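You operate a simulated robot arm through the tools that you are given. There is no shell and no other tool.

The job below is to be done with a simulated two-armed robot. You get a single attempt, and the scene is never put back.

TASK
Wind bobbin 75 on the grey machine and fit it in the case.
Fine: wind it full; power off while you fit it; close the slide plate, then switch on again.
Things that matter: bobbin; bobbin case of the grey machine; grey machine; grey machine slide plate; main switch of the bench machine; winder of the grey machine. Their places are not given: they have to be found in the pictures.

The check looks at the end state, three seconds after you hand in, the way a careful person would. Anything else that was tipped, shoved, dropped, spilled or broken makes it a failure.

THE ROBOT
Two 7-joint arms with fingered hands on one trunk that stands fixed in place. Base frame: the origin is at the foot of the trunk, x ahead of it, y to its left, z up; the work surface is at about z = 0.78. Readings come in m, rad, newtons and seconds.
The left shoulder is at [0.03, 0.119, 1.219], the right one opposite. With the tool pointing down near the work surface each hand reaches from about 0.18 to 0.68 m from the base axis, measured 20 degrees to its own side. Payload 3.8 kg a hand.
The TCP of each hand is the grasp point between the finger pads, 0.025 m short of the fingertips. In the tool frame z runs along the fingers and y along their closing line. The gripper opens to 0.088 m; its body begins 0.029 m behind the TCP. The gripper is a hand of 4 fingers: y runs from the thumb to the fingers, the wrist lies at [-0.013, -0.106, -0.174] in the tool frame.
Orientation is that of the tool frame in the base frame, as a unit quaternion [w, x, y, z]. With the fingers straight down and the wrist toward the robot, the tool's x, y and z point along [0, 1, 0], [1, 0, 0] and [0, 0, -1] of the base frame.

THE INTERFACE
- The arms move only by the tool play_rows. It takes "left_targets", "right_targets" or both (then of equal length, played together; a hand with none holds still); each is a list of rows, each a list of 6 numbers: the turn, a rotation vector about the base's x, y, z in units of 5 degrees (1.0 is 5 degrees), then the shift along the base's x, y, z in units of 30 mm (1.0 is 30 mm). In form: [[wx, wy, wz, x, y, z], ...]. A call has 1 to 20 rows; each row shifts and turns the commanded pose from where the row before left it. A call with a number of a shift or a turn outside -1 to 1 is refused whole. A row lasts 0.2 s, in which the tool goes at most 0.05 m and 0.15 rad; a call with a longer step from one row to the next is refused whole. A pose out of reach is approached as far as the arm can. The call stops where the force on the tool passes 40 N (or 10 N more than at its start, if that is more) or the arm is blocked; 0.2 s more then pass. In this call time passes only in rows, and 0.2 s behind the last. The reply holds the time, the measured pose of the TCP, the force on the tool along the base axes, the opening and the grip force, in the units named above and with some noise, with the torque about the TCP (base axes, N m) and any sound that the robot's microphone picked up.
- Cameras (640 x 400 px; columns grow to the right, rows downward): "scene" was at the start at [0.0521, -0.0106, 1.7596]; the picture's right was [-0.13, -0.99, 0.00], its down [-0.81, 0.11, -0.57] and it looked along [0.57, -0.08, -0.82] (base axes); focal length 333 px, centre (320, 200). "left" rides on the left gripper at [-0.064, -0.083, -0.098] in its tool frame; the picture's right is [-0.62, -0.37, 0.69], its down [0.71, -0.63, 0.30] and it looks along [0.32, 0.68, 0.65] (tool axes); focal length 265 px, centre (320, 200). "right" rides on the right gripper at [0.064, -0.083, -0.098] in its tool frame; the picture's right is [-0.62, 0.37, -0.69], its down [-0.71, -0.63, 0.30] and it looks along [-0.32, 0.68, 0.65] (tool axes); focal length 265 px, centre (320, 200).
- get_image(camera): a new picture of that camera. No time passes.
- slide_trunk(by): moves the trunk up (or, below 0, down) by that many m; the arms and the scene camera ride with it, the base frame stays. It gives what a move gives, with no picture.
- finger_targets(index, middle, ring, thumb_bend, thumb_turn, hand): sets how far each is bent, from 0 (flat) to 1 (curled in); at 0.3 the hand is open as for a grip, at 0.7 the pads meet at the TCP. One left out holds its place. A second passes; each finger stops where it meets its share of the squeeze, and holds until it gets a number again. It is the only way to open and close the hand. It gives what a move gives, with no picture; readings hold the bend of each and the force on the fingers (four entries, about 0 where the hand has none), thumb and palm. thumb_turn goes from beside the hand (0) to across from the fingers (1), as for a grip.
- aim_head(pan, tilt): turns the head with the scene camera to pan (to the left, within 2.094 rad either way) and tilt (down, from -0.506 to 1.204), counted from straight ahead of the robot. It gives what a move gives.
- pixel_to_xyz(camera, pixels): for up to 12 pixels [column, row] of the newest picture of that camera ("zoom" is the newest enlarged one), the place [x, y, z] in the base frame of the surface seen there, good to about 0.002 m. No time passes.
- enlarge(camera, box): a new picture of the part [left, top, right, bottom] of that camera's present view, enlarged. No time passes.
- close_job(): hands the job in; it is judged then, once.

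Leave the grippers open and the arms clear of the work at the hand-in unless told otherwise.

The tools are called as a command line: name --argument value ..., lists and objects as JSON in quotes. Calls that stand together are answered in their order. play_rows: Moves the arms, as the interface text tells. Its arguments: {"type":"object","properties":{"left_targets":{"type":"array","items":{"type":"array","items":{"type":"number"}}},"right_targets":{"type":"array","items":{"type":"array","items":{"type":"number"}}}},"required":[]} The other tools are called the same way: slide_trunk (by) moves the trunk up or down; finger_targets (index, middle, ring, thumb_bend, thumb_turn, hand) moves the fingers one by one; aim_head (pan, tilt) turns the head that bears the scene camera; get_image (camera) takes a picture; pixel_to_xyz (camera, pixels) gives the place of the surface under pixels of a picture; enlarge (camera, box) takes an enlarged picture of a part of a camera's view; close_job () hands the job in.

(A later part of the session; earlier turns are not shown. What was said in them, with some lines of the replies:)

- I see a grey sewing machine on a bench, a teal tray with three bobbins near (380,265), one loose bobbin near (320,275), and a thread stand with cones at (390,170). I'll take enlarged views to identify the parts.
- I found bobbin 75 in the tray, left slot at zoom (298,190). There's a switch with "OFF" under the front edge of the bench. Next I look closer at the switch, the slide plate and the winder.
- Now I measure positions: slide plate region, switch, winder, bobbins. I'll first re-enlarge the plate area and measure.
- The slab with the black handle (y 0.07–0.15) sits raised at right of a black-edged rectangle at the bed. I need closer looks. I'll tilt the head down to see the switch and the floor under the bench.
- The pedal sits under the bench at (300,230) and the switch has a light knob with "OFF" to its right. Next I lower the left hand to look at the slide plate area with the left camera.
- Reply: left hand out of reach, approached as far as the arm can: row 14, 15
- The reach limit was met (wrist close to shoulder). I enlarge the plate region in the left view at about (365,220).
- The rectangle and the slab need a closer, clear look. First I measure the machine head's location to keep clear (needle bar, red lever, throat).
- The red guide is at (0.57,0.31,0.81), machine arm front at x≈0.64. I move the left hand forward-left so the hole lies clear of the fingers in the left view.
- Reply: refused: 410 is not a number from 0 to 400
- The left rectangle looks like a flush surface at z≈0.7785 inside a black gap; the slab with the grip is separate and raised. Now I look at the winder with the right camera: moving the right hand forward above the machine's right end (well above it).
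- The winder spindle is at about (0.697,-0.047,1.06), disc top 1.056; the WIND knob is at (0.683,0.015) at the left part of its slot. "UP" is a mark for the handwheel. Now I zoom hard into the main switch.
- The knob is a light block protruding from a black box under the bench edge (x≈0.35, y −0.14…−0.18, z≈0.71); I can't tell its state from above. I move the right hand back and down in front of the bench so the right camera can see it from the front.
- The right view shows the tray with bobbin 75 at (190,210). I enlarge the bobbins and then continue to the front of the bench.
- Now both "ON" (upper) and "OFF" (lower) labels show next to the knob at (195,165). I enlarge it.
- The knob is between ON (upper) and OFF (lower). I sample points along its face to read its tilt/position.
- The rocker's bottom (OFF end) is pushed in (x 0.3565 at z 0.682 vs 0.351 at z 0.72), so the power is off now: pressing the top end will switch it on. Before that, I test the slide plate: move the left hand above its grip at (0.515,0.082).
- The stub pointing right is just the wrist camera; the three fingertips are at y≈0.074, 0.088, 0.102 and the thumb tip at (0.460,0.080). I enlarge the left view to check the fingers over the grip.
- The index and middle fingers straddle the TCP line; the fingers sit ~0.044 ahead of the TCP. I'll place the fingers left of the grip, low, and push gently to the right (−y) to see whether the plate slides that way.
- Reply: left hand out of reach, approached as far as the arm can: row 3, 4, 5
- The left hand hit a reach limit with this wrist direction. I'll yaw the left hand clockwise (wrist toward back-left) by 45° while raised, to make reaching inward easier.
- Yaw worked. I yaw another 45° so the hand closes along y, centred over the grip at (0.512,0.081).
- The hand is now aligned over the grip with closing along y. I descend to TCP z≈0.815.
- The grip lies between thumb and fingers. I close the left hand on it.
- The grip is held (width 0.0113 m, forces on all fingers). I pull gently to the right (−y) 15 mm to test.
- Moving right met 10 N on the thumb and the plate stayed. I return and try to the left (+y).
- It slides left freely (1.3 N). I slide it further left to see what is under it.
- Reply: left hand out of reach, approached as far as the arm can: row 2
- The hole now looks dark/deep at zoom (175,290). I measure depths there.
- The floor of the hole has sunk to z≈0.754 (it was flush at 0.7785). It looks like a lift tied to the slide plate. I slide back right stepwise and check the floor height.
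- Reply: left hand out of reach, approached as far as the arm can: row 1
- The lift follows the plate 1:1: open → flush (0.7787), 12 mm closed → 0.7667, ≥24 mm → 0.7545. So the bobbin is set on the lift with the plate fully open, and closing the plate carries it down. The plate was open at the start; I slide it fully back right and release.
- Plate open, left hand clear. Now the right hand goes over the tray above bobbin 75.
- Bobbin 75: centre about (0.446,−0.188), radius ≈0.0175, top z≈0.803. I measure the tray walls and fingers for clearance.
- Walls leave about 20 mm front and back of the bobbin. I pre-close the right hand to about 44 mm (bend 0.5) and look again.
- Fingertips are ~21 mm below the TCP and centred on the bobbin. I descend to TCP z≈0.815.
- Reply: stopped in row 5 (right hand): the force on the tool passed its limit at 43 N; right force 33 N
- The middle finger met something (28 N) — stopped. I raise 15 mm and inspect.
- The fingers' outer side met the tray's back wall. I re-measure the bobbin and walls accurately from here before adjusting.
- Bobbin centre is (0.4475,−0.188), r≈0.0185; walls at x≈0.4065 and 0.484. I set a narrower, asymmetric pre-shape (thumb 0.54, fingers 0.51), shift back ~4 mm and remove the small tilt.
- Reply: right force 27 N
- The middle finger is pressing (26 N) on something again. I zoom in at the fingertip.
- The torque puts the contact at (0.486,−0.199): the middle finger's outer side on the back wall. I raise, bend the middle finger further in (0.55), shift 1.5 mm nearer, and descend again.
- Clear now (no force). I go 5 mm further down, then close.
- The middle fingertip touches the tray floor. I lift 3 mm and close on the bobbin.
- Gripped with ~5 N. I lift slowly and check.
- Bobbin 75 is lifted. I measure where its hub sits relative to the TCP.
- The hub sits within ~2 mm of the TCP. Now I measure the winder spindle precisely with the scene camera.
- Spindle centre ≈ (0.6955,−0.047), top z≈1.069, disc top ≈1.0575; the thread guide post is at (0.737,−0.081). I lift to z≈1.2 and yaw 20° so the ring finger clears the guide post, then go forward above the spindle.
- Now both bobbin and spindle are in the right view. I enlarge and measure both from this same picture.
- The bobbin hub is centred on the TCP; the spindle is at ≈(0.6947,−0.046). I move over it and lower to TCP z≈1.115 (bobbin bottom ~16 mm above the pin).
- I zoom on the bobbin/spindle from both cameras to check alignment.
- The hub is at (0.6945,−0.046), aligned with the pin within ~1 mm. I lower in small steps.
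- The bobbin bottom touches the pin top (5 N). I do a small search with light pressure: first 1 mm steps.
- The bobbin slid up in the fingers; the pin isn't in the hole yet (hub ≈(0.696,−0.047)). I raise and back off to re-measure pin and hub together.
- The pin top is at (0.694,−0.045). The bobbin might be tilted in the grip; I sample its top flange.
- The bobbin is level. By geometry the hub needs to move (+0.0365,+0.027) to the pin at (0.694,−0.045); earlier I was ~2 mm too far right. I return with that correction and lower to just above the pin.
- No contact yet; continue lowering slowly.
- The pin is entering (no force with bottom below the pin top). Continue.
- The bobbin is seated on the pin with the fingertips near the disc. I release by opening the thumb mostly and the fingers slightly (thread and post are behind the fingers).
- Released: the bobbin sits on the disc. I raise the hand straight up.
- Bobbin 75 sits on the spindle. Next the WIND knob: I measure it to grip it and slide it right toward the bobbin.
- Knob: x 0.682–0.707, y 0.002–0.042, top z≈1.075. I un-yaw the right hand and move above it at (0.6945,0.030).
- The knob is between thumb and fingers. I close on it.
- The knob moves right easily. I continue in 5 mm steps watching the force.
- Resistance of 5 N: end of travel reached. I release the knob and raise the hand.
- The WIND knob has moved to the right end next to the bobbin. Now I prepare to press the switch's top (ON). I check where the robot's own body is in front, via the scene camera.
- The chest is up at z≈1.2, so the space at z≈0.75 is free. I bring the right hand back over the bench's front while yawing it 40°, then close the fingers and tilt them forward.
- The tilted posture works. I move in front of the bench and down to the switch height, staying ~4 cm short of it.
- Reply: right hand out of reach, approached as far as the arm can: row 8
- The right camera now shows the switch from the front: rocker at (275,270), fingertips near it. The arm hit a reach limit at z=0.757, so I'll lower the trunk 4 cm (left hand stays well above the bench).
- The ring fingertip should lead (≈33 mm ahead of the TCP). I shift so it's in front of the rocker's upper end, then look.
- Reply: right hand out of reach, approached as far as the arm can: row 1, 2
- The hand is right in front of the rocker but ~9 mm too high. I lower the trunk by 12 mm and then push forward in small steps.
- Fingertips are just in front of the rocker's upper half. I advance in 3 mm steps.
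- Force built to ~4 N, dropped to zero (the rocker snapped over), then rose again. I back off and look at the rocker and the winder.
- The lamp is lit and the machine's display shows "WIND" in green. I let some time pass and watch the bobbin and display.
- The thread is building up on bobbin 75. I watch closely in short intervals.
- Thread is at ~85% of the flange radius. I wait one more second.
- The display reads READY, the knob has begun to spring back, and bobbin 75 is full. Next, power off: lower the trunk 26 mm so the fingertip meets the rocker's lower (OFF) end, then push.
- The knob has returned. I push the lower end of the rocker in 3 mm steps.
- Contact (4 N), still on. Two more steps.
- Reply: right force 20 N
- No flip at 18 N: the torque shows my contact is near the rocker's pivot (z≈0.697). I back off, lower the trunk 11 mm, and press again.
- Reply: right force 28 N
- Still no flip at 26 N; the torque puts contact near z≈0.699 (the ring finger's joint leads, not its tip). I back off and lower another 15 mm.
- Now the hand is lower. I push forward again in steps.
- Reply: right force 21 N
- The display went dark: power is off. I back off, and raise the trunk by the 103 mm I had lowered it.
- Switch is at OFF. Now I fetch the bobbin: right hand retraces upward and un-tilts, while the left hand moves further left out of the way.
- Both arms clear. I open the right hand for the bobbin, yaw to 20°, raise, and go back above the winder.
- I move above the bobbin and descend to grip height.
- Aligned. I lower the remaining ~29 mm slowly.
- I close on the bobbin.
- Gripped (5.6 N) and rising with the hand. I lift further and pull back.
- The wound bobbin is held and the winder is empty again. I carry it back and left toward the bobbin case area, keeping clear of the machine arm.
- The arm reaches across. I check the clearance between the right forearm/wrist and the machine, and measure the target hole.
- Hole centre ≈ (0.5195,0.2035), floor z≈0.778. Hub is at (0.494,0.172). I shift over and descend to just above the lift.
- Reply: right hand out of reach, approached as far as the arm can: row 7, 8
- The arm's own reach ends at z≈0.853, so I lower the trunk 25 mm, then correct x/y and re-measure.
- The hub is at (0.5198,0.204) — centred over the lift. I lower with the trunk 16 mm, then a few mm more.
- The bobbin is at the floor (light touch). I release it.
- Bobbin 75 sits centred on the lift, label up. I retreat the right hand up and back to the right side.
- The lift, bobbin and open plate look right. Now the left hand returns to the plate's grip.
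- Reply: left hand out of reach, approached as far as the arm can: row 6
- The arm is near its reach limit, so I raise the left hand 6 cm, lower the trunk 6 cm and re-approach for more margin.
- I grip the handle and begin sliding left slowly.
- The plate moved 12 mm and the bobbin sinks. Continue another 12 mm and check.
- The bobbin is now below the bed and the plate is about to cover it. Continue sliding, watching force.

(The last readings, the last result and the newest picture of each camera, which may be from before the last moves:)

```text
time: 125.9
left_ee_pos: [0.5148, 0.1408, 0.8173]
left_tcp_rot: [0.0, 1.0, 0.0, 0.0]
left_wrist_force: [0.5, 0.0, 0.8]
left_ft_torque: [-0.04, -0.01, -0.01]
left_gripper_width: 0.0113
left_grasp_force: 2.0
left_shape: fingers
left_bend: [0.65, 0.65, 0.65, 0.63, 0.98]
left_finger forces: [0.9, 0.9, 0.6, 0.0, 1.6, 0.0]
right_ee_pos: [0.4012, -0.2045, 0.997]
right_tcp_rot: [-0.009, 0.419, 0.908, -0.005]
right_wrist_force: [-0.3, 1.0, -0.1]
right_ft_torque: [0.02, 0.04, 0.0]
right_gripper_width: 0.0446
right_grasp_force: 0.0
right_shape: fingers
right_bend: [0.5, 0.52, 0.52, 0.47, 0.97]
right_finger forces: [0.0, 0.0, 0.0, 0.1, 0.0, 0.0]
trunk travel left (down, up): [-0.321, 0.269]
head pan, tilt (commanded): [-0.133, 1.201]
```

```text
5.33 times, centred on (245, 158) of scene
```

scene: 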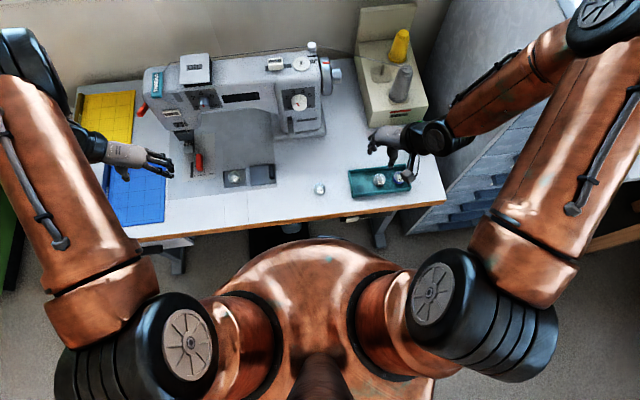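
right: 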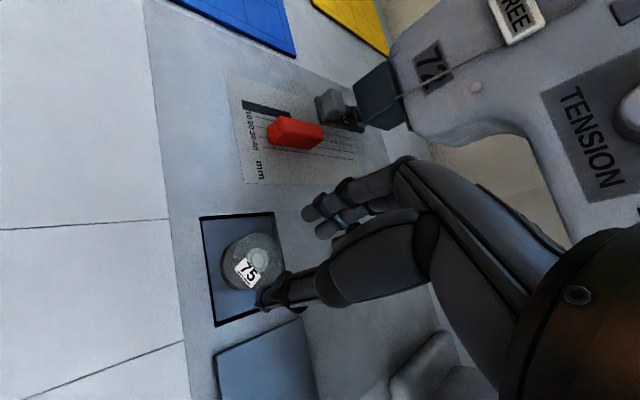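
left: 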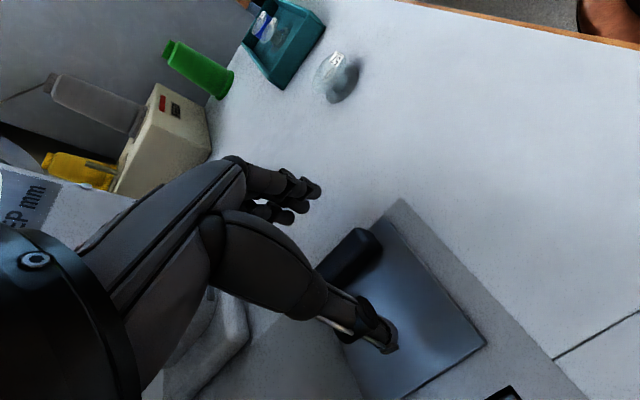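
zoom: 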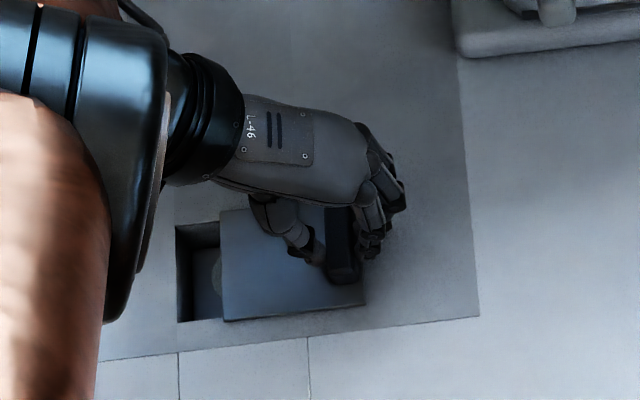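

play_rows --left_targets '[[0, 0, 0, 0, 0.2, 0], [0, 0, 0, 0, 0.2, 0], [0, 0, 0, 0, 0.2, 0]]'

play_rows --left_targets '[[0, 0, 0, 0, 0.2, 0], [0, 0, 0, 0, 0.15, 0]]'

enlarge --camera "scene" --box '[175, 110, 295, 195]'

```text
time: 126.7
left_ee_pos: [0.5159, 0.1598, 0.8179]
left_tcp_rot: [0.0, 1.0, -0.001, 0.0]
left_wrist_force: [-0.2, -1.0, -0.2]
left_ft_torque: [-0.02, 0.0, 0.0]
left_gripper_width: 0.0112
left_grasp_force: 1.8
left_shape: fingers
left_bend: [0.65, 0.65, 0.65, 0.63, 0.98]
left_finger forces: [0.8, 0.9, 0.6, 0.0, 1.7, 0.0]
right_ee_pos: [0.3996, -0.2037, 0.9968]
right_tcp_rot: [-0.009, 0.419, 0.908, -0.006]
right_wrist_force: [0.4, 0.5, -0.4]
right_ft_torque: [0.0, 0.01, 0.0]
right_gripper_width: 0.0445
right_grasp_force: 0.0
right_shape: fingers
right_bend: [0.5, 0.52, 0.52, 0.47, 0.97]
right_finger forces: [0.0, 0.0, 0.0, 0.0, 0.1, 0.0]
trunk travel left (down, up): [-0.321, 0.269]
head pan, tilt (commanded): [-0.133, 1.201]
```

```text
time: 127.3
left_ee_pos: [0.5154, 0.1701, 0.8179]
left_tcp_rot: [-0.001, 1.0, -0.001, 0.0]
left_wrist_force: [0.5, -0.4, -0.8]
left_ft_torque: [0.0, 0.02, -0.04]
left_gripper_width: 0.0108
left_grasp_force: 2.1
left_shape: fingers
left_bend: [0.65, 0.65, 0.65, 0.63, 0.98]
left_finger forces: [0.8, 0.8, 0.5, 0.1, 1.8, 0.1]
right_ee_pos: [0.3999, -0.2038, 0.9963]
right_tcp_rot: [-0.009, 0.418, 0.908, -0.006]
right_wrist_force: [0.7, -0.2, 0.7]
right_ft_torque: [0.01, 0.03, 0.01]
right_gripper_width: 0.0444
right_grasp_force: 0.0
right_shape: fingers
right_bend: [0.5, 0.52, 0.52, 0.47, 0.97]
right_finger forces: [0.0, 0.0, 0.0, 0.0, 0.0, 0.0]
trunk travel left (down, up): [-0.321, 0.269]
head pan, tilt (commanded): [-0.133, 1.201]
```

```text
4.71 times, centred on (235, 152) of scene
```

zoom: 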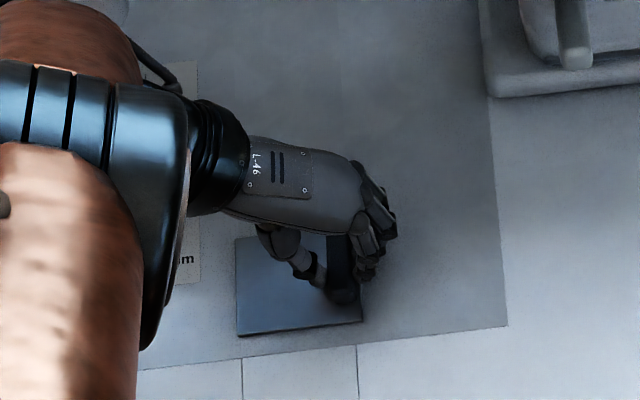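

The plate now covers the hole. I push on in 3 mm steps to find the end stop.

play_rows --left_targets '[[0, 0, 0, 0, 0.12, 0]]'

play_rows --left_targets '[[0, 0, 0, 0, 0.12, 0]]'

play_rows --left_targets '[[0, 0, 0, 0, 0.1, 0]]'

```text
time: 127.7
left_ee_pos: [0.516, 0.1725, 0.818]
left_tcp_rot: [0.001, 1.0, -0.001, 0.0]
left_wrist_force: [0.9, -2.9, -0.4]
left_ft_torque: [-0.03, 0.01, -0.04]
left_gripper_width: 0.0114
left_grasp_force: 3.1
left_shape: fingers
left_bend: [0.64, 0.65, 0.65, 0.64, 0.98]
left_finger forces: [1.2, 1.1, 1.0, 0.0, 1.2, 0.1]
right_ee_pos: [0.3993, -0.204, 0.9968]
right_tcp_rot: [-0.009, 0.419, 0.908, -0.005]
right_wrist_force: [-0.3, 0.0, 0.6]
right_ft_torque: [0.01, 0.04, 0.05]
right_gripper_width: 0.0446
right_grasp_force: 0.1
right_shape: fingers
right_bend: [0.5, 0.52, 0.52, 0.47, 0.97]
right_finger forces: [0.0, 0.0, 0.0, 0.1, 0.0, 0.0]
trunk travel left (down, up): [-0.321, 0.269]
head pan, tilt (commanded): [-0.133, 1.201]
```

```text
time: 128.1
left_ee_pos: [0.5145, 0.1761, 0.8183]
left_tcp_rot: [0.001, 1.0, -0.002, 0.0]
left_wrist_force: [-0.6, -6.8, -0.7]
left_ft_torque: [-0.11, -0.03, -0.09]
left_gripper_width: 0.0114
left_grasp_force: 3.6
left_shape: fingers
left_bend: [0.63, 0.64, 0.63, 0.65, 0.98]
left_finger forces: [2.3, 2.6, 2.2, 0.1, 0.5, 0.0]
right_ee_pos: [0.3986, -0.2056, 0.9972]
right_tcp_rot: [-0.008, 0.419, 0.908, -0.006]
right_wrist_force: [0.5, -0.5, 0.8]
right_ft_torque: [0.02, 0.0, 0.01]
right_gripper_width: 0.0445
right_grasp_force: 0.1
right_shape: fingers
right_bend: [0.5, 0.52, 0.52, 0.47, 0.97]
right_finger forces: [0.0, 0.0, 0.0, 0.0, 0.1, 0.0]
trunk travel left (down, up): [-0.321, 0.269]
head pan, tilt (commanded): [-0.133, 1.201]
```

```text
time: 128.5
left_ee_pos: [0.5168, 0.1782, 0.8183]
left_tcp_rot: [0.001, 1.0, 0.0, 0.0]
left_wrist_force: [-1.3, -11.3, 1.9]
left_ft_torque: [-0.29, -0.01, -0.14]
left_gripper_width: 0.0123
left_grasp_force: 5.3
left_shape: fingers
left_bend: [0.61, 0.62, 0.62, 0.66, 0.98]
left_finger forces: [3.8, 4.0, 3.7, 0.0, 0.0, 0.1]
right_ee_pos: [0.3991, -0.2053, 0.9967]
right_tcp_rot: [-0.009, 0.419, 0.908, -0.004]
right_wrist_force: [1.2, -0.7, -0.7]
right_ft_torque: [0.0, -0.01, 0.05]
right_gripper_width: 0.0445
right_grasp_force: 0.1
right_shape: fingers
right_bend: [0.5, 0.52, 0.52, 0.47, 0.97]
right_finger forces: [0.1, 0.1, 0.1, 0.0, 0.0, 0.1]
trunk travel left (down, up): [-0.321, 0.269]
head pan, tilt (commanded): [-0.133, 1.201]
```

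End stop reached (11 N). I relieve the push slightly, open the hand and raise it.

play_rows --left_targets '[[0, 0, 0, 0, -0.12, 0]]'

finger_targets --hand "left" --index 0.3 --middle 0.3 --ring 0.3 --thumb_bend 0.3

play_rows --left_targets '[[0, 0, 0, 0, 0, 0.7], [0, 0, 0, 0, 0, 1], [0, 0, 0, 0, 0, 1], [0, 0, 0, 0, 0, 1], [0, 0, 0, -0.3, 0.5, 0.8], [0, 0, 0, -0.5, 0.9, 0.5], [0, 0, 0, -0.5, 0.9, 0.5], [0, 0, 0, -0.5, 0.9, 0.5], [0, 0, 0, -0.5, 0.9, 0.3]]'

get_image --camera "scene"

enlarge --camera "scene" --box '[195, 125, 295, 195]'

```text
time: 128.9
left_ee_pos: [0.5161, 0.1751, 0.8181]
left_tcp_rot: [0.001, 1.0, -0.001, 0.0]
left_wrist_force: [1.4, -8.5, 2.8]
left_ft_torque: [-0.16, -0.03, -0.09]
left_gripper_width: 0.0116
left_grasp_force: 4.1
left_shape: fingers
left_bend: [0.62, 0.63, 0.62, 0.66, 0.98]
left_finger forces: [2.7, 2.8, 2.6, 0.0, 0.2, 0.0]
right_ee_pos: [0.3997, -0.2049, 0.9974]
right_tcp_rot: [-0.009, 0.419, 0.908, -0.005]
right_wrist_force: [-0.6, 0.0, 0.6]
right_ft_torque: [0.03, 0.0, -0.02]
right_gripper_width: 0.0447
right_grasp_force: 0.1
right_shape: fingers
right_bend: [0.5, 0.52, 0.52, 0.47, 0.97]
right_finger forces: [0.1, 0.0, 0.1, 0.1, 0.1, 0.1]
trunk travel left (down, up): [-0.321, 0.269]
head pan, tilt (commanded): [-0.133, 1.201]
```

```text
time: 129.9
left_ee_pos: [0.5155, 0.1753, 0.8168]
left_tcp_rot: [0.0, 1.0, -0.001, 0.0]
left_wrist_force: [0.8, -0.2, 0.1]
left_ft_torque: [-0.01, -0.02, 0.01]
left_gripper_width: 0.0844
left_grasp_force: 0.0
left_shape: fingers
left_bend: [0.3, 0.3, 0.3, 0.3, 0.98]
left_finger forces: [0.0, 0.0, 0.0, 0.0, 0.0, 0.1]
right_ee_pos: [0.4007, -0.2029, 0.9979]
right_tcp_rot: [-0.009, 0.418, 0.908, -0.006]
right_wrist_force: [0.0, -0.4, -0.5]
right_ft_torque: [0.01, -0.04, -0.01]
right_gripper_width: 0.0445
right_grasp_force: 0.1
right_shape: fingers
right_bend: [0.5, 0.52, 0.52, 0.47, 0.97]
right_finger forces: [0.1, 0.0, 0.0, 0.0, 0.0, 0.0]
trunk travel left (down, up): [-0.321, 0.269]
head pan, tilt (commanded): [-0.133, 1.201]
```

```text
time: 131.9
left_ee_pos: [0.4459, 0.3001, 1.0066]
left_tcp_rot: [0.0, 1.0, -0.001, 0.0]
left_wrist_force: [0.5, -0.1, 0.3]
left_ft_torque: [-0.01, 0.02, -0.01]
left_gripper_width: 0.0844
left_grasp_force: 0.1
left_shape: fingers
left_bend: [0.3, 0.3, 0.3, 0.3, 0.98]
left_finger forces: [0.1, 0.1, 0.0, 0.0, 0.0, 0.0]
right_ee_pos: [0.4006, -0.2025, 0.9984]
right_tcp_rot: [-0.008, 0.419, 0.908, -0.006]
right_wrist_force: [0.2, 0.0, -0.8]
right_ft_torque: [0.02, -0.02, 0.02]
right_gripper_width: 0.0446
right_grasp_force: 0.0
right_shape: fingers
right_bend: [0.5, 0.52, 0.52, 0.47, 0.97]
right_finger forces: [0.0, 0.0, 0.1, 0.0, 0.0, 0.0]
trunk travel left (down, up): [-0.321, 0.269]
head pan, tilt (commanded): [-0.133, 1.201]
```

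```text
taken
```

scene: 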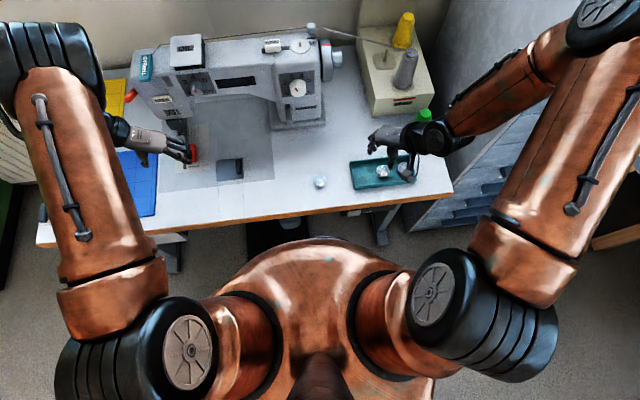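

```text
5.71 times, centred on (245, 160) of scene
```

zoom: 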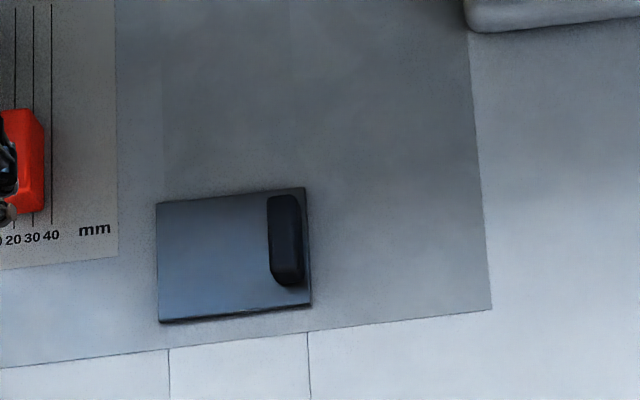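

The slide plate is closed. Now switch on again: the right hand closes, moves to the same staging pose and tilts forward as before.

finger_targets --hand "right" --index 0.7 --middle 0.7 --ring 0.7 --thumb_bend 0.7

play_rows --right_targets '[[0, 0, 0, 0.05, -0.5, 0.8], [0, 0, 0, 0.05, -0.5, 0.8], [0, 0, 0, 0.05, -0.5, 0.9], [0, 0, 0, 0, -0.6, 0.8]]'

play_rows --right_targets '[[0.7, -0.7, 0, 0, 0, -0.5], [0.7, -0.7, 0, 0, 0, -0.5], [0.7, -0.7, 0, 0, 0, -0.5], [0.7, -0.7, 0, 0, 0, -0.5], [0.7, -0.7, 0, 0, 0, -0.5], [0.7, -0.7, 0, 0, 0, -0.5], [0.7, -0.7, 0, 0, 0, -0.5], [0.7, -0.7, 0, 0, 0, -0.5]]'

play_rows --right_targets '[[0, 0, 0, -0.9, 0.6, -0.4], [0, 0, 0, -0.9, 0.6, -0.4], [0, 0, 0, -0.9, 0.6, -0.4], [0, 0, 0, -0.9, 0.6, -0.4], [0, 0, 0, -0.9, 0.6, -0.4]]'

```text
time: 132.9
left_ee_pos: [0.446, 0.2991, 1.008]
left_tcp_rot: [0.0, 1.0, 0.0, 0.0]
left_wrist_force: [0.2, 0.9, -0.5]
left_ft_torque: [0.02, -0.01, -0.03]
left_gripper_width: 0.0846
left_grasp_force: 0.1
left_shape: fingers
left_bend: [0.3, 0.3, 0.3, 0.3, 0.98]
left_finger forces: [0.1, 0.0, 0.0, 0.0, 0.0, 0.0]
right_ee_pos: [0.3993, -0.2036, 0.9974]
right_tcp_rot: [-0.009, 0.418, 0.908, -0.005]
right_wrist_force: [-0.2, -0.7, -0.1]
right_ft_torque: [0.02, -0.01, 0.0]
right_gripper_width: 0.0
right_grasp_force: 0.1
right_shape: fingers
right_bend: [0.7, 0.7, 0.7, 0.7, 0.97]
right_finger forces: [0.2, 0.0, 0.0, 0.1, 0.0, 0.1]
trunk travel left (down, up): [-0.321, 0.269]
head pan, tilt (commanded): [-0.133, 1.201]
```

```text
time: 133.9
left_ee_pos: [0.4458, 0.3001, 1.0073]
left_tcp_rot: [-0.001, 1.0, 0.0, 0.0]
left_wrist_force: [0.1, 0.5, 0.0]
left_ft_torque: [0.02, 0.03, 0.02]
left_gripper_width: 0.0846
left_grasp_force: 0.1
left_shape: fingers
left_bend: [0.3, 0.3, 0.3, 0.3, 0.98]
left_finger forces: [0.0, 0.0, 0.0, 0.0, 0.0, 0.0]
right_ee_pos: [0.4035, -0.2672, 1.0965]
right_tcp_rot: [-0.009, 0.418, 0.908, -0.006]
right_wrist_force: [0.0, 0.2, -0.2]
right_ft_torque: [0.02, -0.03, 0.04]
right_gripper_width: 0.0001
right_grasp_force: 0.0
right_shape: fingers
right_bend: [0.7, 0.7, 0.7, 0.7, 0.97]
right_finger forces: [0.0, 0.0, 0.1, 0.0, 0.1, 0.0]
trunk travel left (down, up): [-0.321, 0.269]
head pan, tilt (commanded): [-0.133, 1.201]
```

```text
time: 135.7
left_ee_pos: [0.4461, 0.2997, 1.0076]
left_tcp_rot: [0.0, 1.0, 0.0, 0.0]
left_wrist_force: [-0.3, 0.0, 0.4]
left_ft_torque: [0.05, 0.02, 0.03]
left_gripper_width: 0.0843
left_grasp_force: 0.1
left_shape: fingers
left_bend: [0.3, 0.3, 0.3, 0.3, 0.98]
left_finger forces: [0.0, 0.1, 0.1, 0.0, 0.1, 0.0]
right_ee_pos: [0.4034, -0.2676, 0.9759]
right_tcp_rot: [0.111, 0.394, 0.857, 0.314]
right_wrist_force: [-0.1, 0.3, 0.5]
right_ft_torque: [-0.03, -0.03, 0.01]
right_gripper_width: 0.0
right_grasp_force: 0.0
right_shape: fingers
right_bend: [0.7, 0.7, 0.7, 0.7, 0.97]
right_finger forces: [0.0, 0.0, 0.0, 0.1, 0.1, 0.0]
trunk travel left (down, up): [-0.321, 0.269]
head pan, tilt (commanded): [-0.133, 1.201]
```

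```text
time: 136.9
left_ee_pos: [0.4451, 0.2995, 1.0071]
left_tcp_rot: [0.0, 1.0, 0.0, 0.0]
left_wrist_force: [0.1, 0.6, -0.2]
left_ft_torque: [0.01, 0.02, -0.04]
left_gripper_width: 0.0845
left_grasp_force: 0.1
left_shape: fingers
left_bend: [0.3, 0.3, 0.3, 0.3, 0.98]
left_finger forces: [0.1, 0.0, 0.1, 0.0, 0.1, 0.0]
right_ee_pos: [0.269, -0.1746, 0.9163]
right_tcp_rot: [0.108, 0.393, 0.858, 0.313]
right_wrist_force: [1.1, 0.5, 0.1]
right_ft_torque: [0.01, 0.0, -0.01]
right_gripper_width: 0.0
right_grasp_force: 0.0
right_shape: fingers
right_bend: [0.7, 0.7, 0.7, 0.7, 0.97]
right_finger forces: [0.0, 0.0, 0.0, 0.1, 0.0, 0.0]
trunk travel left (down, up): [-0.321, 0.269]
head pan, tilt (commanded): [-0.133, 1.201]
```

Now straight down in front of the bench to TCP z≈0.723.

play_rows --right_targets '[[0, 0, 0, 0, 0, -1], [0, 0, 0, 0, 0, -1], [0, 0, 0, 0, 0, -1], [0, 0, 0, 0, 0, -1], [0, 0, 0, 0, 0, -1], [0, 0, 0, 0.1, 0.1, -0.9], [0, 0, 0, 0.1, 0.2, -0.5]]'

get_image --camera "right"

enlarge --camera "scene" --box '[320, 180, 420, 255]'

```text
time: 138.5
left_ee_pos: [0.4465, 0.2997, 1.0066]
left_tcp_rot: [0.0, 1.0, -0.001, 0.0]
left_wrist_force: [0.2, -0.8, 0.4]
left_ft_torque: [-0.07, 0.0, 0.01]
left_gripper_width: 0.0846
left_grasp_force: 0.0
left_shape: fingers
left_bend: [0.3, 0.3, 0.3, 0.3, 0.98]
left_finger forces: [0.0, 0.1, 0.0, 0.1, 0.1, 0.1]
right_ee_pos: [0.2758, -0.167, 0.7236]
right_tcp_rot: [0.109, 0.393, 0.858, 0.312]
right_wrist_force: [-0.2, -0.4, 0.0]
right_ft_torque: [0.03, 0.01, 0.01]
right_gripper_width: 0.0
right_grasp_force: 0.0
right_shape: fingers
right_bend: [0.7, 0.7, 0.7, 0.7, 0.97]
right_finger forces: [0.1, 0.0, 0.1, 0.1, 0.0, 0.1]
trunk travel left (down, up): [-0.321, 0.269]
head pan, tilt (commanded): [-0.133, 1.201]
```

```text
taken
```

right: 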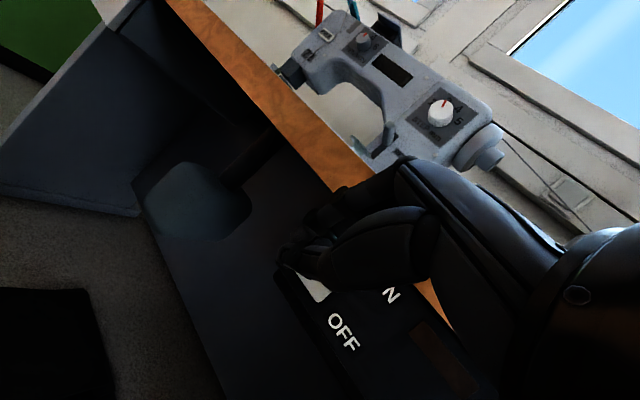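

```text
5.33 times, centred on (370, 218) of scene
```

zoom: 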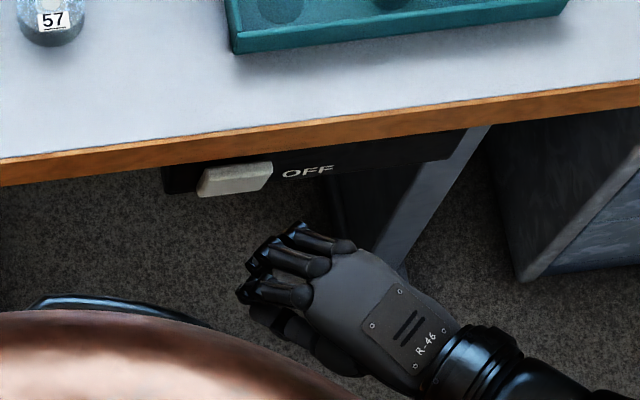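

Same pose as for the first ON press. I advance and press the rocker's upper end.

play_rows --right_targets '[[0, 0, 0, 0.6, 0.12, 0], [0, 0, 0, 0.55, 0.1, 0]]'

play_rows --right_targets '[[0, 0, 0, 0.1, 0, 0], [0, 0, 0, 0.1, 0, 0]]'

play_rows --right_targets '[[0, 0, 0, 0.1, 0, 0]]'

get_image --camera "right"

```text
time: 139.1
left_ee_pos: [0.4462, 0.3, 1.0074]
left_tcp_rot: [0.0, 1.0, -0.001, -0.001]
left_wrist_force: [0.0, 0.3, -0.1]
left_ft_torque: [-0.01, -0.01, -0.02]
left_gripper_width: 0.0842
left_grasp_force: 0.0
left_shape: fingers
left_bend: [0.3, 0.3, 0.3, 0.3, 0.98]
left_finger forces: [0.1, 0.0, 0.0, 0.0, 0.0, 0.0]
right_ee_pos: [0.3106, -0.1615, 0.7239]
right_tcp_rot: [0.109, 0.393, 0.858, 0.313]
right_wrist_force: [0.8, 0.5, 0.0]
right_ft_torque: [0.01, -0.04, 0.01]
right_gripper_width: 0.0002
right_grasp_force: 0.0
right_shape: fingers
right_bend: [0.7, 0.7, 0.7, 0.7, 0.97]
right_finger forces: [0.0, 0.0, 0.1, 0.0, 0.0, 0.0]
trunk travel left (down, up): [-0.321, 0.269]
head pan, tilt (commanded): [-0.133, 1.201]
```

```text
time: 139.7
left_ee_pos: [0.4467, 0.3007, 1.0075]
left_tcp_rot: [-0.001, 1.0, 0.0, 0.0]
left_wrist_force: [-0.4, -0.2, 0.0]
left_ft_torque: [-0.01, -0.01, -0.03]
left_gripper_width: 0.0843
left_grasp_force: 0.1
left_shape: fingers
left_bend: [0.3, 0.3, 0.3, 0.3, 0.98]
left_finger forces: [0.0, 0.1, 0.0, 0.1, 0.1, 0.0]
right_ee_pos: [0.3159, -0.1606, 0.7234]
right_tcp_rot: [0.109, 0.392, 0.858, 0.313]
right_wrist_force: [-0.3, 0.5, -0.5]
right_ft_torque: [0.01, 0.0, 0.01]
right_gripper_width: 0.0001
right_grasp_force: 0.1
right_shape: fingers
right_bend: [0.7, 0.7, 0.7, 0.7, 0.97]
right_finger forces: [0.1, 0.0, 0.0, 0.1, 0.1, 0.1]
trunk travel left (down, up): [-0.321, 0.269]
head pan, tilt (commanded): [-0.133, 1.201]
```

```text
time: 140.1
left_ee_pos: [0.4457, 0.2985, 1.0076]
left_tcp_rot: [0.0, 1.0, 0.0, 0.0]
left_wrist_force: [-0.2, -0.6, -0.4]
left_ft_torque: [-0.03, -0.01, -0.05]
left_gripper_width: 0.0845
left_grasp_force: 0.1
left_shape: fingers
left_bend: [0.3, 0.3, 0.3, 0.3, 0.98]
left_finger forces: [0.1, 0.0, 0.0, 0.1, 0.0, 0.0]
right_ee_pos: [0.3192, -0.1607, 0.7248]
right_tcp_rot: [0.109, 0.393, 0.858, 0.313]
right_wrist_force: [-2.6, 0.9, 1.5]
right_ft_torque: [0.0, -0.05, 0.0]
right_gripper_width: 0.0
right_grasp_force: 1.7
right_shape: fingers
right_bend: [0.7, 0.7, 0.7, 0.7, 0.97]
right_finger forces: [0.0, 0.1, 3.3, 0.0, 0.1, 0.1]
trunk travel left (down, up): [-0.321, 0.269]
head pan, tilt (commanded): [-0.133, 1.201]
```

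```text
taken
```

right: 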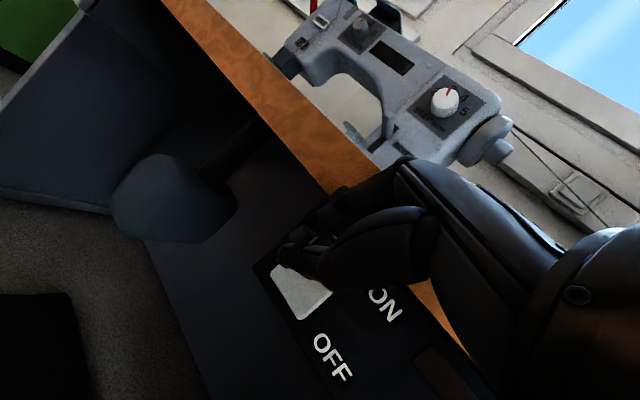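

Contact (2.6 N). Two more steps.

play_rows --right_targets '[[0, 0, 0, 0.1, 0, 0]]'

play_rows --right_targets '[[0, 0, 0, 0.1, 0, 0]]'

get_image --camera "right"

```text
time: 140.5
left_ee_pos: [0.447, 0.2997, 1.0075]
left_tcp_rot: [0.0, 1.0, 0.0, 0.0]
left_wrist_force: [0.1, 0.3, -0.4]
left_ft_torque: [0.03, 0.0, 0.0]
left_gripper_width: 0.0845
left_grasp_force: 0.1
left_shape: fingers
left_bend: [0.3, 0.3, 0.3, 0.3, 0.98]
left_finger forces: [0.1, 0.1, 0.0, 0.1, 0.0, 0.0]
right_ee_pos: [0.3234, -0.1612, 0.7251]
right_tcp_rot: [0.109, 0.393, 0.858, 0.312]
right_wrist_force: [-0.6, 0.0, 0.0]
right_ft_torque: [-0.02, 0.01, 0.01]
right_gripper_width: 0.0
right_grasp_force: 0.0
right_shape: fingers
right_bend: [0.7, 0.7, 0.7, 0.7, 0.97]
right_finger forces: [0.0, 0.0, 0.1, 0.1, 0.0, 0.0]
trunk travel left (down, up): [-0.321, 0.269]
head pan, tilt (commanded): [-0.133, 1.201]
```

```text
time: 140.9
left_ee_pos: [0.4466, 0.2997, 1.008]
left_tcp_rot: [0.0, 1.0, -0.002, 0.001]
left_wrist_force: [0.0, -0.3, 0.2]
left_ft_torque: [-0.01, 0.0, -0.02]
left_gripper_width: 0.0842
left_grasp_force: 0.0
left_shape: fingers
left_bend: [0.3, 0.3, 0.3, 0.3, 0.98]
left_finger forces: [0.0, 0.1, 0.0, 0.0, 0.1, 0.1]
right_ee_pos: [0.3243, -0.1608, 0.7258]
right_tcp_rot: [0.109, 0.393, 0.858, 0.313]
right_wrist_force: [-6.0, 0.1, 4.2]
right_ft_torque: [-0.05, -0.15, -0.03]
right_gripper_width: 0.0002
right_grasp_force: 3.9
right_shape: fingers
right_bend: [0.7, 0.7, 0.71, 0.7, 0.97]
right_finger forces: [0.0, 0.1, 6.5, 0.0, 0.1, 0.0]
trunk travel left (down, up): [-0.321, 0.269]
head pan, tilt (commanded): [-0.133, 1.201]
```

```text
taken
```

right: 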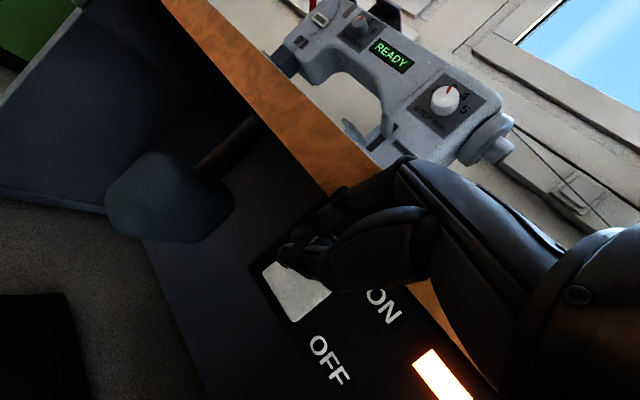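

The lamp is lit and the display shows READY: power is on. I back away the same way and un-tilt the hand.

play_rows --right_targets '[[0, 0, 0, -0.8, -0.1, 0], [0, 0, 0, -0.9, -0.1, 0], [0, 0, 0, 0, 0, 1], [0, 0, 0, 0, 0, 1], [0, 0, 0, 0, 0, 1], [0, 0, 0, 0, 0, 1], [0, 0, 0, 0, 0, 1], [0, 0, 0, 0, 0, 1], [0, 0, 0, 0, 0, 0.6], [0, 0, 0, 0.9, -0.6, 0.4], [0, 0, 0, 0.9, -0.6, 0.4], [0, 0, 0, 0.9, -0.6, 0.4], [0, 0, 0, 0.9, -0.6, 0.4], [0, 0, 0, 0.9, -0.6, 0.4]]'

play_rows --right_targets '[[-0.7, 0.7, 0, 0, 0, 0.4], [-0.7, 0.7, 0, 0, 0, 0.4], [-0.7, 0.7, 0, 0, 0, 0.4], [-0.7, 0.7, 0, 0, 0, 0.4], [-0.7, 0.7, 0, 0, 0, 0.4], [-0.7, 0.7, 0, 0, 0, 0.4], [-0.7, 0.7, 0, 0, 0, 0.4], [-0.7, 0.7, 0, 0, 0, 0.4]]'

finger_targets --hand "right" --index 0.3 --middle 0.3 --ring 0.3 --thumb_bend 0.3

get_image --camera "scene"

```text
time: 143.9
left_ee_pos: [0.4462, 0.2993, 1.0066]
left_tcp_rot: [0.0, 1.0, -0.001, 0.0]
left_wrist_force: [0.8, -0.3, 0.1]
left_ft_torque: [0.03, 0.02, 0.02]
left_gripper_width: 0.0845
left_grasp_force: 0.0
left_shape: fingers
left_bend: [0.3, 0.3, 0.3, 0.3, 0.98]
left_finger forces: [0.0, 0.0, 0.0, 0.0, 0.0, 0.0]
right_ee_pos: [0.4075, -0.2567, 0.9829]
right_tcp_rot: [0.108, 0.393, 0.858, 0.313]
right_wrist_force: [-0.5, -0.5, -0.8]
right_ft_torque: [0.01, -0.06, 0.01]
right_gripper_width: 0.0
right_grasp_force: 0.1
right_shape: fingers
right_bend: [0.7, 0.7, 0.7, 0.7, 0.97]
right_finger forces: [0.0, 0.0, 0.1, 0.0, 0.0, 0.1]
trunk travel left (down, up): [-0.321, 0.269]
head pan, tilt (commanded): [-0.133, 1.201]
```

```text
time: 145.7
left_ee_pos: [0.4458, 0.3009, 1.0065]
left_tcp_rot: [0.0, 1.0, -0.001, -0.001]
left_wrist_force: [-0.7, 0.6, 0.0]
left_ft_torque: [-0.03, 0.0, 0.02]
left_gripper_width: 0.0844
left_grasp_force: 0.0
left_shape: fingers
left_bend: [0.3, 0.3, 0.3, 0.3, 0.98]
left_finger forces: [0.0, 0.1, 0.0, 0.0, 0.0, 0.0]
right_ee_pos: [0.409, -0.2556, 1.08]
right_tcp_rot: [-0.009, 0.419, 0.908, -0.007]
right_wrist_force: [-0.1, 0.3, 0.5]
right_ft_torque: [0.01, 0.01, -0.01]
right_gripper_width: 0.0001
right_grasp_force: 0.0
right_shape: fingers
right_bend: [0.7, 0.7, 0.7, 0.7, 0.97]
right_finger forces: [0.1, 0.0, 0.0, 0.1, 0.0, 0.0]
trunk travel left (down, up): [-0.321, 0.269]
head pan, tilt (commanded): [-0.133, 1.201]
```

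```text
time: 146.7
left_ee_pos: [0.4449, 0.2999, 1.007]
left_tcp_rot: [-0.001, 1.0, 0.0, 0.0]
left_wrist_force: [-0.5, -0.3, 0.1]
left_ft_torque: [-0.02, -0.01, -0.03]
left_gripper_width: 0.0843
left_grasp_force: 0.0
left_shape: fingers
left_bend: [0.3, 0.3, 0.3, 0.3, 0.98]
left_finger forces: [0.0, 0.0, 0.1, 0.1, 0.0, 0.0]
right_ee_pos: [0.4094, -0.2572, 1.0786]
right_tcp_rot: [-0.009, 0.419, 0.908, -0.005]
right_wrist_force: [-0.6, 0.2, 0.3]
right_ft_torque: [0.0, 0.0, 0.03]
right_gripper_width: 0.0844
right_grasp_force: 0.0
right_shape: fingers
right_bend: [0.3, 0.3, 0.3, 0.3, 0.97]
right_finger forces: [0.1, 0.1, 0.0, 0.1, 0.0, 0.0]
trunk travel left (down, up): [-0.321, 0.269]
head pan, tilt (commanded): [-0.133, 1.201]
```

```text
taken
```

scene: 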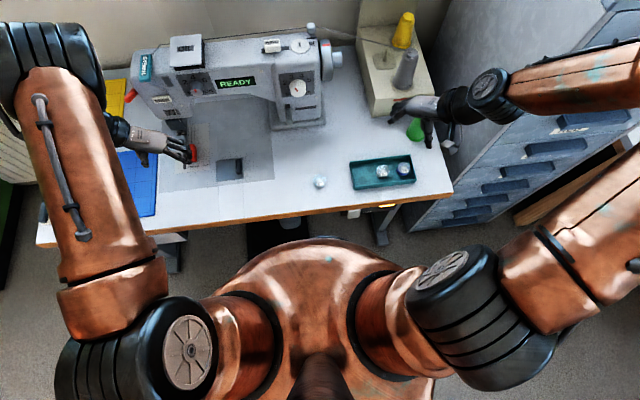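

Power on and READY. I raise both arms well clear, with open hands.

play_rows --left_targets '[[0, 0, 0, 0, 0.2, 0.9], [0, 0, 0, 0, 0.2, 0.9], [0, 0, 0, 0, 0.1, 0.9], [0, 0, 0, 0, 0, 0.9], [0, 0, 0, 0, 0, 0.9], [0, 0, 0, 0, 0, 0.9], [0, 0, 0, 0, 0, 0.9], [0, 0, 0, 0, 0, 0.9]]' --right_targets '[[0, 0, 0, 0, -0.1, 0.9], [0, 0, 0, 0, -0.1, 0.9], [0, 0, 0, 0, -0.1, 0.9], [0, 0, 0, 0, 0, 0.9], [0, 0, 0, 0, 0, 0.9], [0, 0, 0, 0, 0, 0.9], [0, 0, 0, 0, 0, 0.9], [0, 0, 0, 0, 0, 0.9]]'

slide_trunk --by 0.054

aim_head --pan -0.133 --tilt 0.963

get_image --camera "scene"

get_image --camera "right"

get_image --camera "left"

```text
time: 148.5
left_ee_pos: [0.4463, 0.3149, 1.223]
left_tcp_rot: [0.001, 1.0, 0.001, 0.0]
left_wrist_force: [-0.4, 0.3, 0.4]
left_ft_torque: [0.02, 0.0, -0.01]
left_gripper_width: 0.0844
left_grasp_force: 0.1
left_shape: fingers
left_bend: [0.3, 0.3, 0.3, 0.3, 0.98]
left_finger forces: [0.0, 0.1, 0.0, 0.0, 0.1, 0.0]
right_ee_pos: [0.4072, -0.2652, 1.2956]
right_tcp_rot: [-0.008, 0.418, 0.908, -0.006]
right_wrist_force: [0.5, 0.5, -0.4]
right_ft_torque: [-0.01, -0.03, 0.0]
right_gripper_width: 0.0846
right_grasp_force: 0.1
right_shape: fingers
right_bend: [0.3, 0.3, 0.3, 0.3, 0.97]
right_finger forces: [0.0, 0.0, 0.0, 0.1, 0.0, 0.0]
trunk travel left (down, up): [-0.321, 0.269]
head pan, tilt (commanded): [-0.133, 1.201]
```

```text
time: 149.4
left_ee_pos: [0.4465, 0.3143, 1.2769]
left_tcp_rot: [0.0, 1.0, 0.0, 0.001]
left_wrist_force: [0.2, 0.9, -0.9]
left_ft_torque: [0.03, 0.0, 0.02]
left_gripper_width: 0.0842
left_grasp_force: 0.0
left_shape: fingers
left_bend: [0.3, 0.3, 0.3, 0.3, 0.98]
left_finger forces: [0.0, 0.0, 0.0, 0.0, 0.0, 0.0]
right_ee_pos: [0.4086, -0.2655, 1.3478]
right_tcp_rot: [-0.009, 0.42, 0.908, -0.005]
right_wrist_force: [-0.3, 0.7, -0.6]
right_ft_torque: [0.02, 0.0, 0.01]
right_gripper_width: 0.0843
right_grasp_force: 0.0
right_shape: fingers
right_bend: [0.3, 0.3, 0.3, 0.3, 0.97]
right_finger forces: [0.0, 0.0, 0.0, 0.0, 0.1, 0.0]
trunk travel left (down, up): [-0.375, 0.215]
head pan, tilt (commanded): [-0.133, 1.201]
```

```text
time: 150.2
left_ee_pos: [0.4467, 0.3144, 1.2765]
left_tcp_rot: [0.0, 1.0, 0.0, 0.0]
left_wrist_force: [-0.1, 0.5, -0.2]
left_ft_torque: [-0.01, 0.01, 0.01]
left_gripper_width: 0.0843
left_grasp_force: 0.0
left_shape: fingers
left_bend: [0.3, 0.3, 0.3, 0.3, 0.98]
left_finger forces: [0.0, 0.1, 0.1, 0.0, 0.1, 0.0]
right_ee_pos: [0.4089, -0.2657, 1.3479]
right_tcp_rot: [-0.009, 0.419, 0.908, -0.005]
right_wrist_force: [0.2, -0.4, 0.4]
right_ft_torque: [-0.01, -0.05, -0.01]
right_gripper_width: 0.0847
right_grasp_force: 0.1
right_shape: fingers
right_bend: [0.3, 0.3, 0.3, 0.3, 0.97]
right_finger forces: [0.0, 0.1, 0.0, 0.1, 0.0, 0.0]
trunk travel left (down, up): [-0.375, 0.215]
head pan, tilt (commanded): [-0.133, 0.963]
```

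```text
taken
```

scene: 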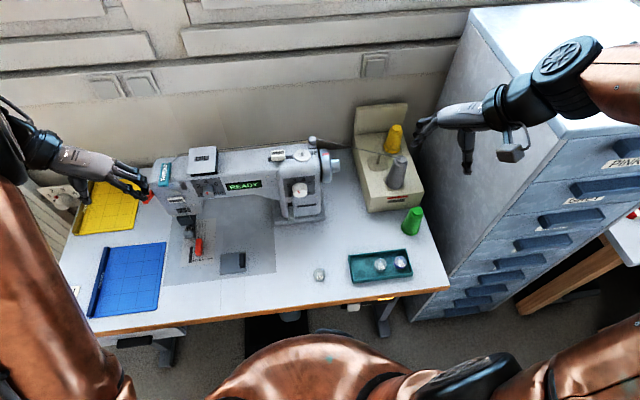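

```text
taken
```

right: 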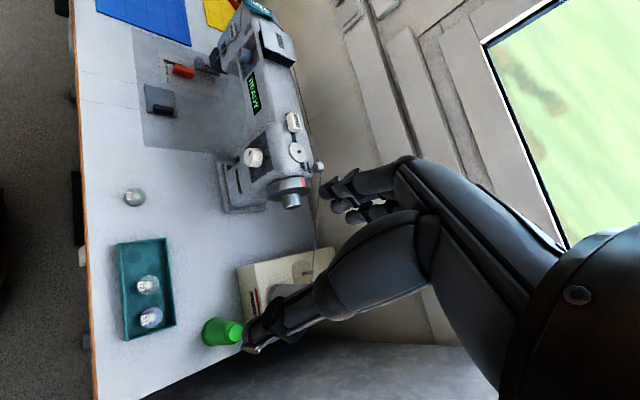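

```text
taken
```

left: 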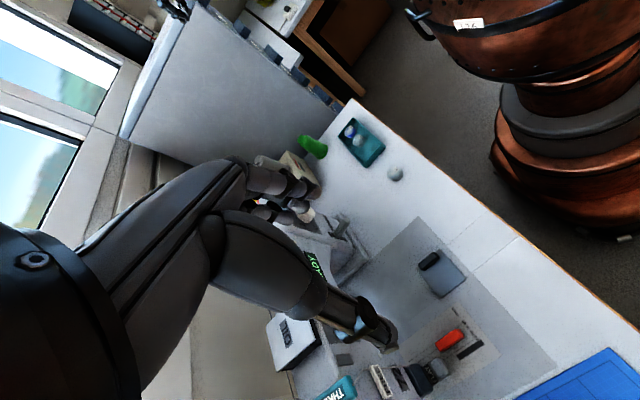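

Everything looks in place. I verify details: tray, plate, winder, switch and the "FOOT EDGE" card area.

enlarge --camera "scene" --box '[300, 230, 430, 310]'

enlarge --camera "scene" --box '[140, 140, 290, 290]'

enlarge --camera "scene" --box '[240, 130, 360, 220]'

enlarge --camera "scene" --box '[205, 235, 295, 290]'

pixel_to_xyz --camera "zoom" --pixels '[[125, 150], [285, 130], [290, 260], [130, 275], [265, 140], [265, 240], [200, 200], [60, 250]]'

```text
4.92 times, centred on (365, 270) of scene
```

zoom: 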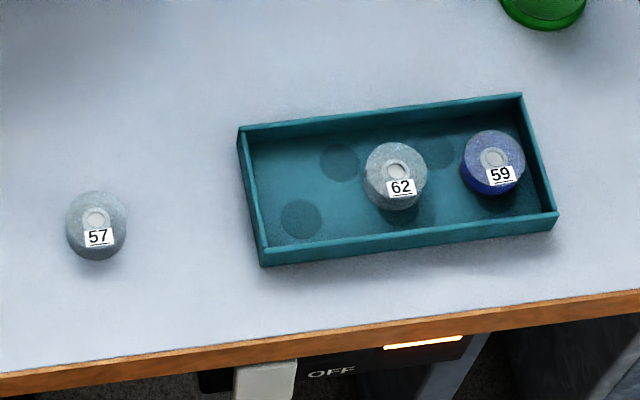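

```text
2.67 times, centred on (215, 215) of scene
```

zoom: 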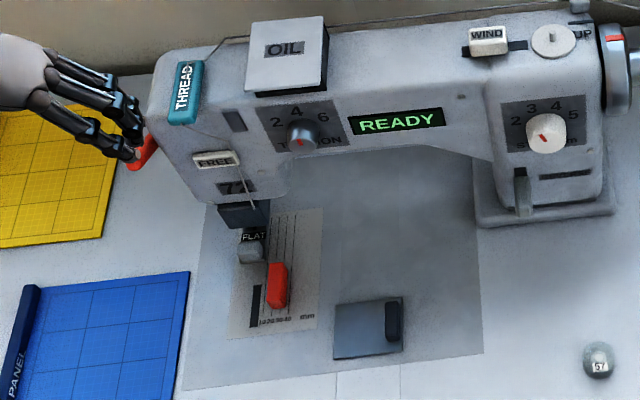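

```text
4.44 times, centred on (300, 175) of scene
```

zoom: 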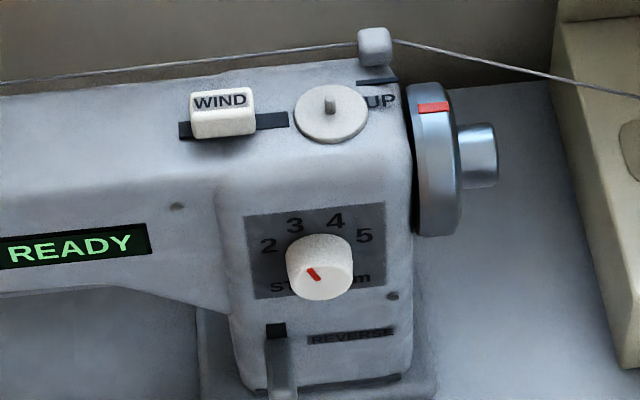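

```text
7.11 times, centred on (250, 262) of scene
```

zoom: 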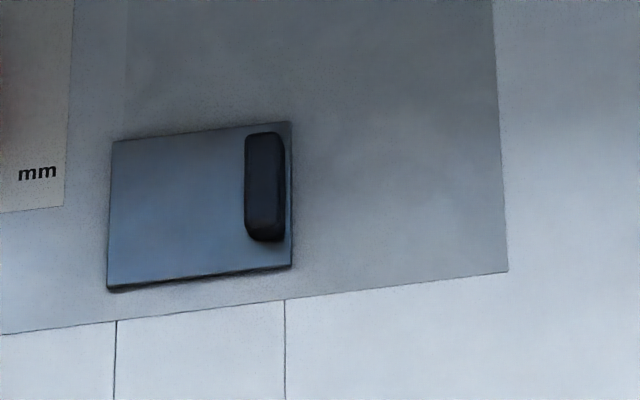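

```text
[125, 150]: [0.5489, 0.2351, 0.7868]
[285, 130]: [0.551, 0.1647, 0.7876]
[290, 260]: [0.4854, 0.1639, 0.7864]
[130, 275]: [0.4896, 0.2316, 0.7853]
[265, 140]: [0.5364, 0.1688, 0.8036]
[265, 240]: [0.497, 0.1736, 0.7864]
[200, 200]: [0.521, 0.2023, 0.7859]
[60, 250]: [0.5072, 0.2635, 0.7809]
```

Final check: the tray, bobbins 57/62/59 and everything else are where they started. The plate covers the hole (y 0.164–0.24), the WIND knob is back, the display shows READY and the lamp is lit. Both hands are open and clear, so I hand in.

close_job

```text
The job is handed in.
```

Bobbin 75 is wound full and fitted in the case of the grey machine, and I've handed the job in.

- **Winding:** I put the bobbin on the winder, slid the WIND knob across and switched the power on. The display changed from WIND to READY when the bobbin was full, and the knob sprang back by itself.
- **Fitting:** I switched the power off, and the display went dark. Then I set the bobbin in the centre of the case lift, number up, and slid the plate shut to its end stop; closing it carries the bobbin down into the case.
- **Power:** I switched it on again after closing the plate. The lamp is lit and the display reads READY.

Two things needed force. My fingers pressed on the tray's back wall while I was picking up the bobbin (about 43 N at most). The first two tries at OFF pushed near the switch's middle without moving it. In the final pictures the tray, the other bobbins and the rest of the bench look as they did at the start. Both hands are open and clear of the work.
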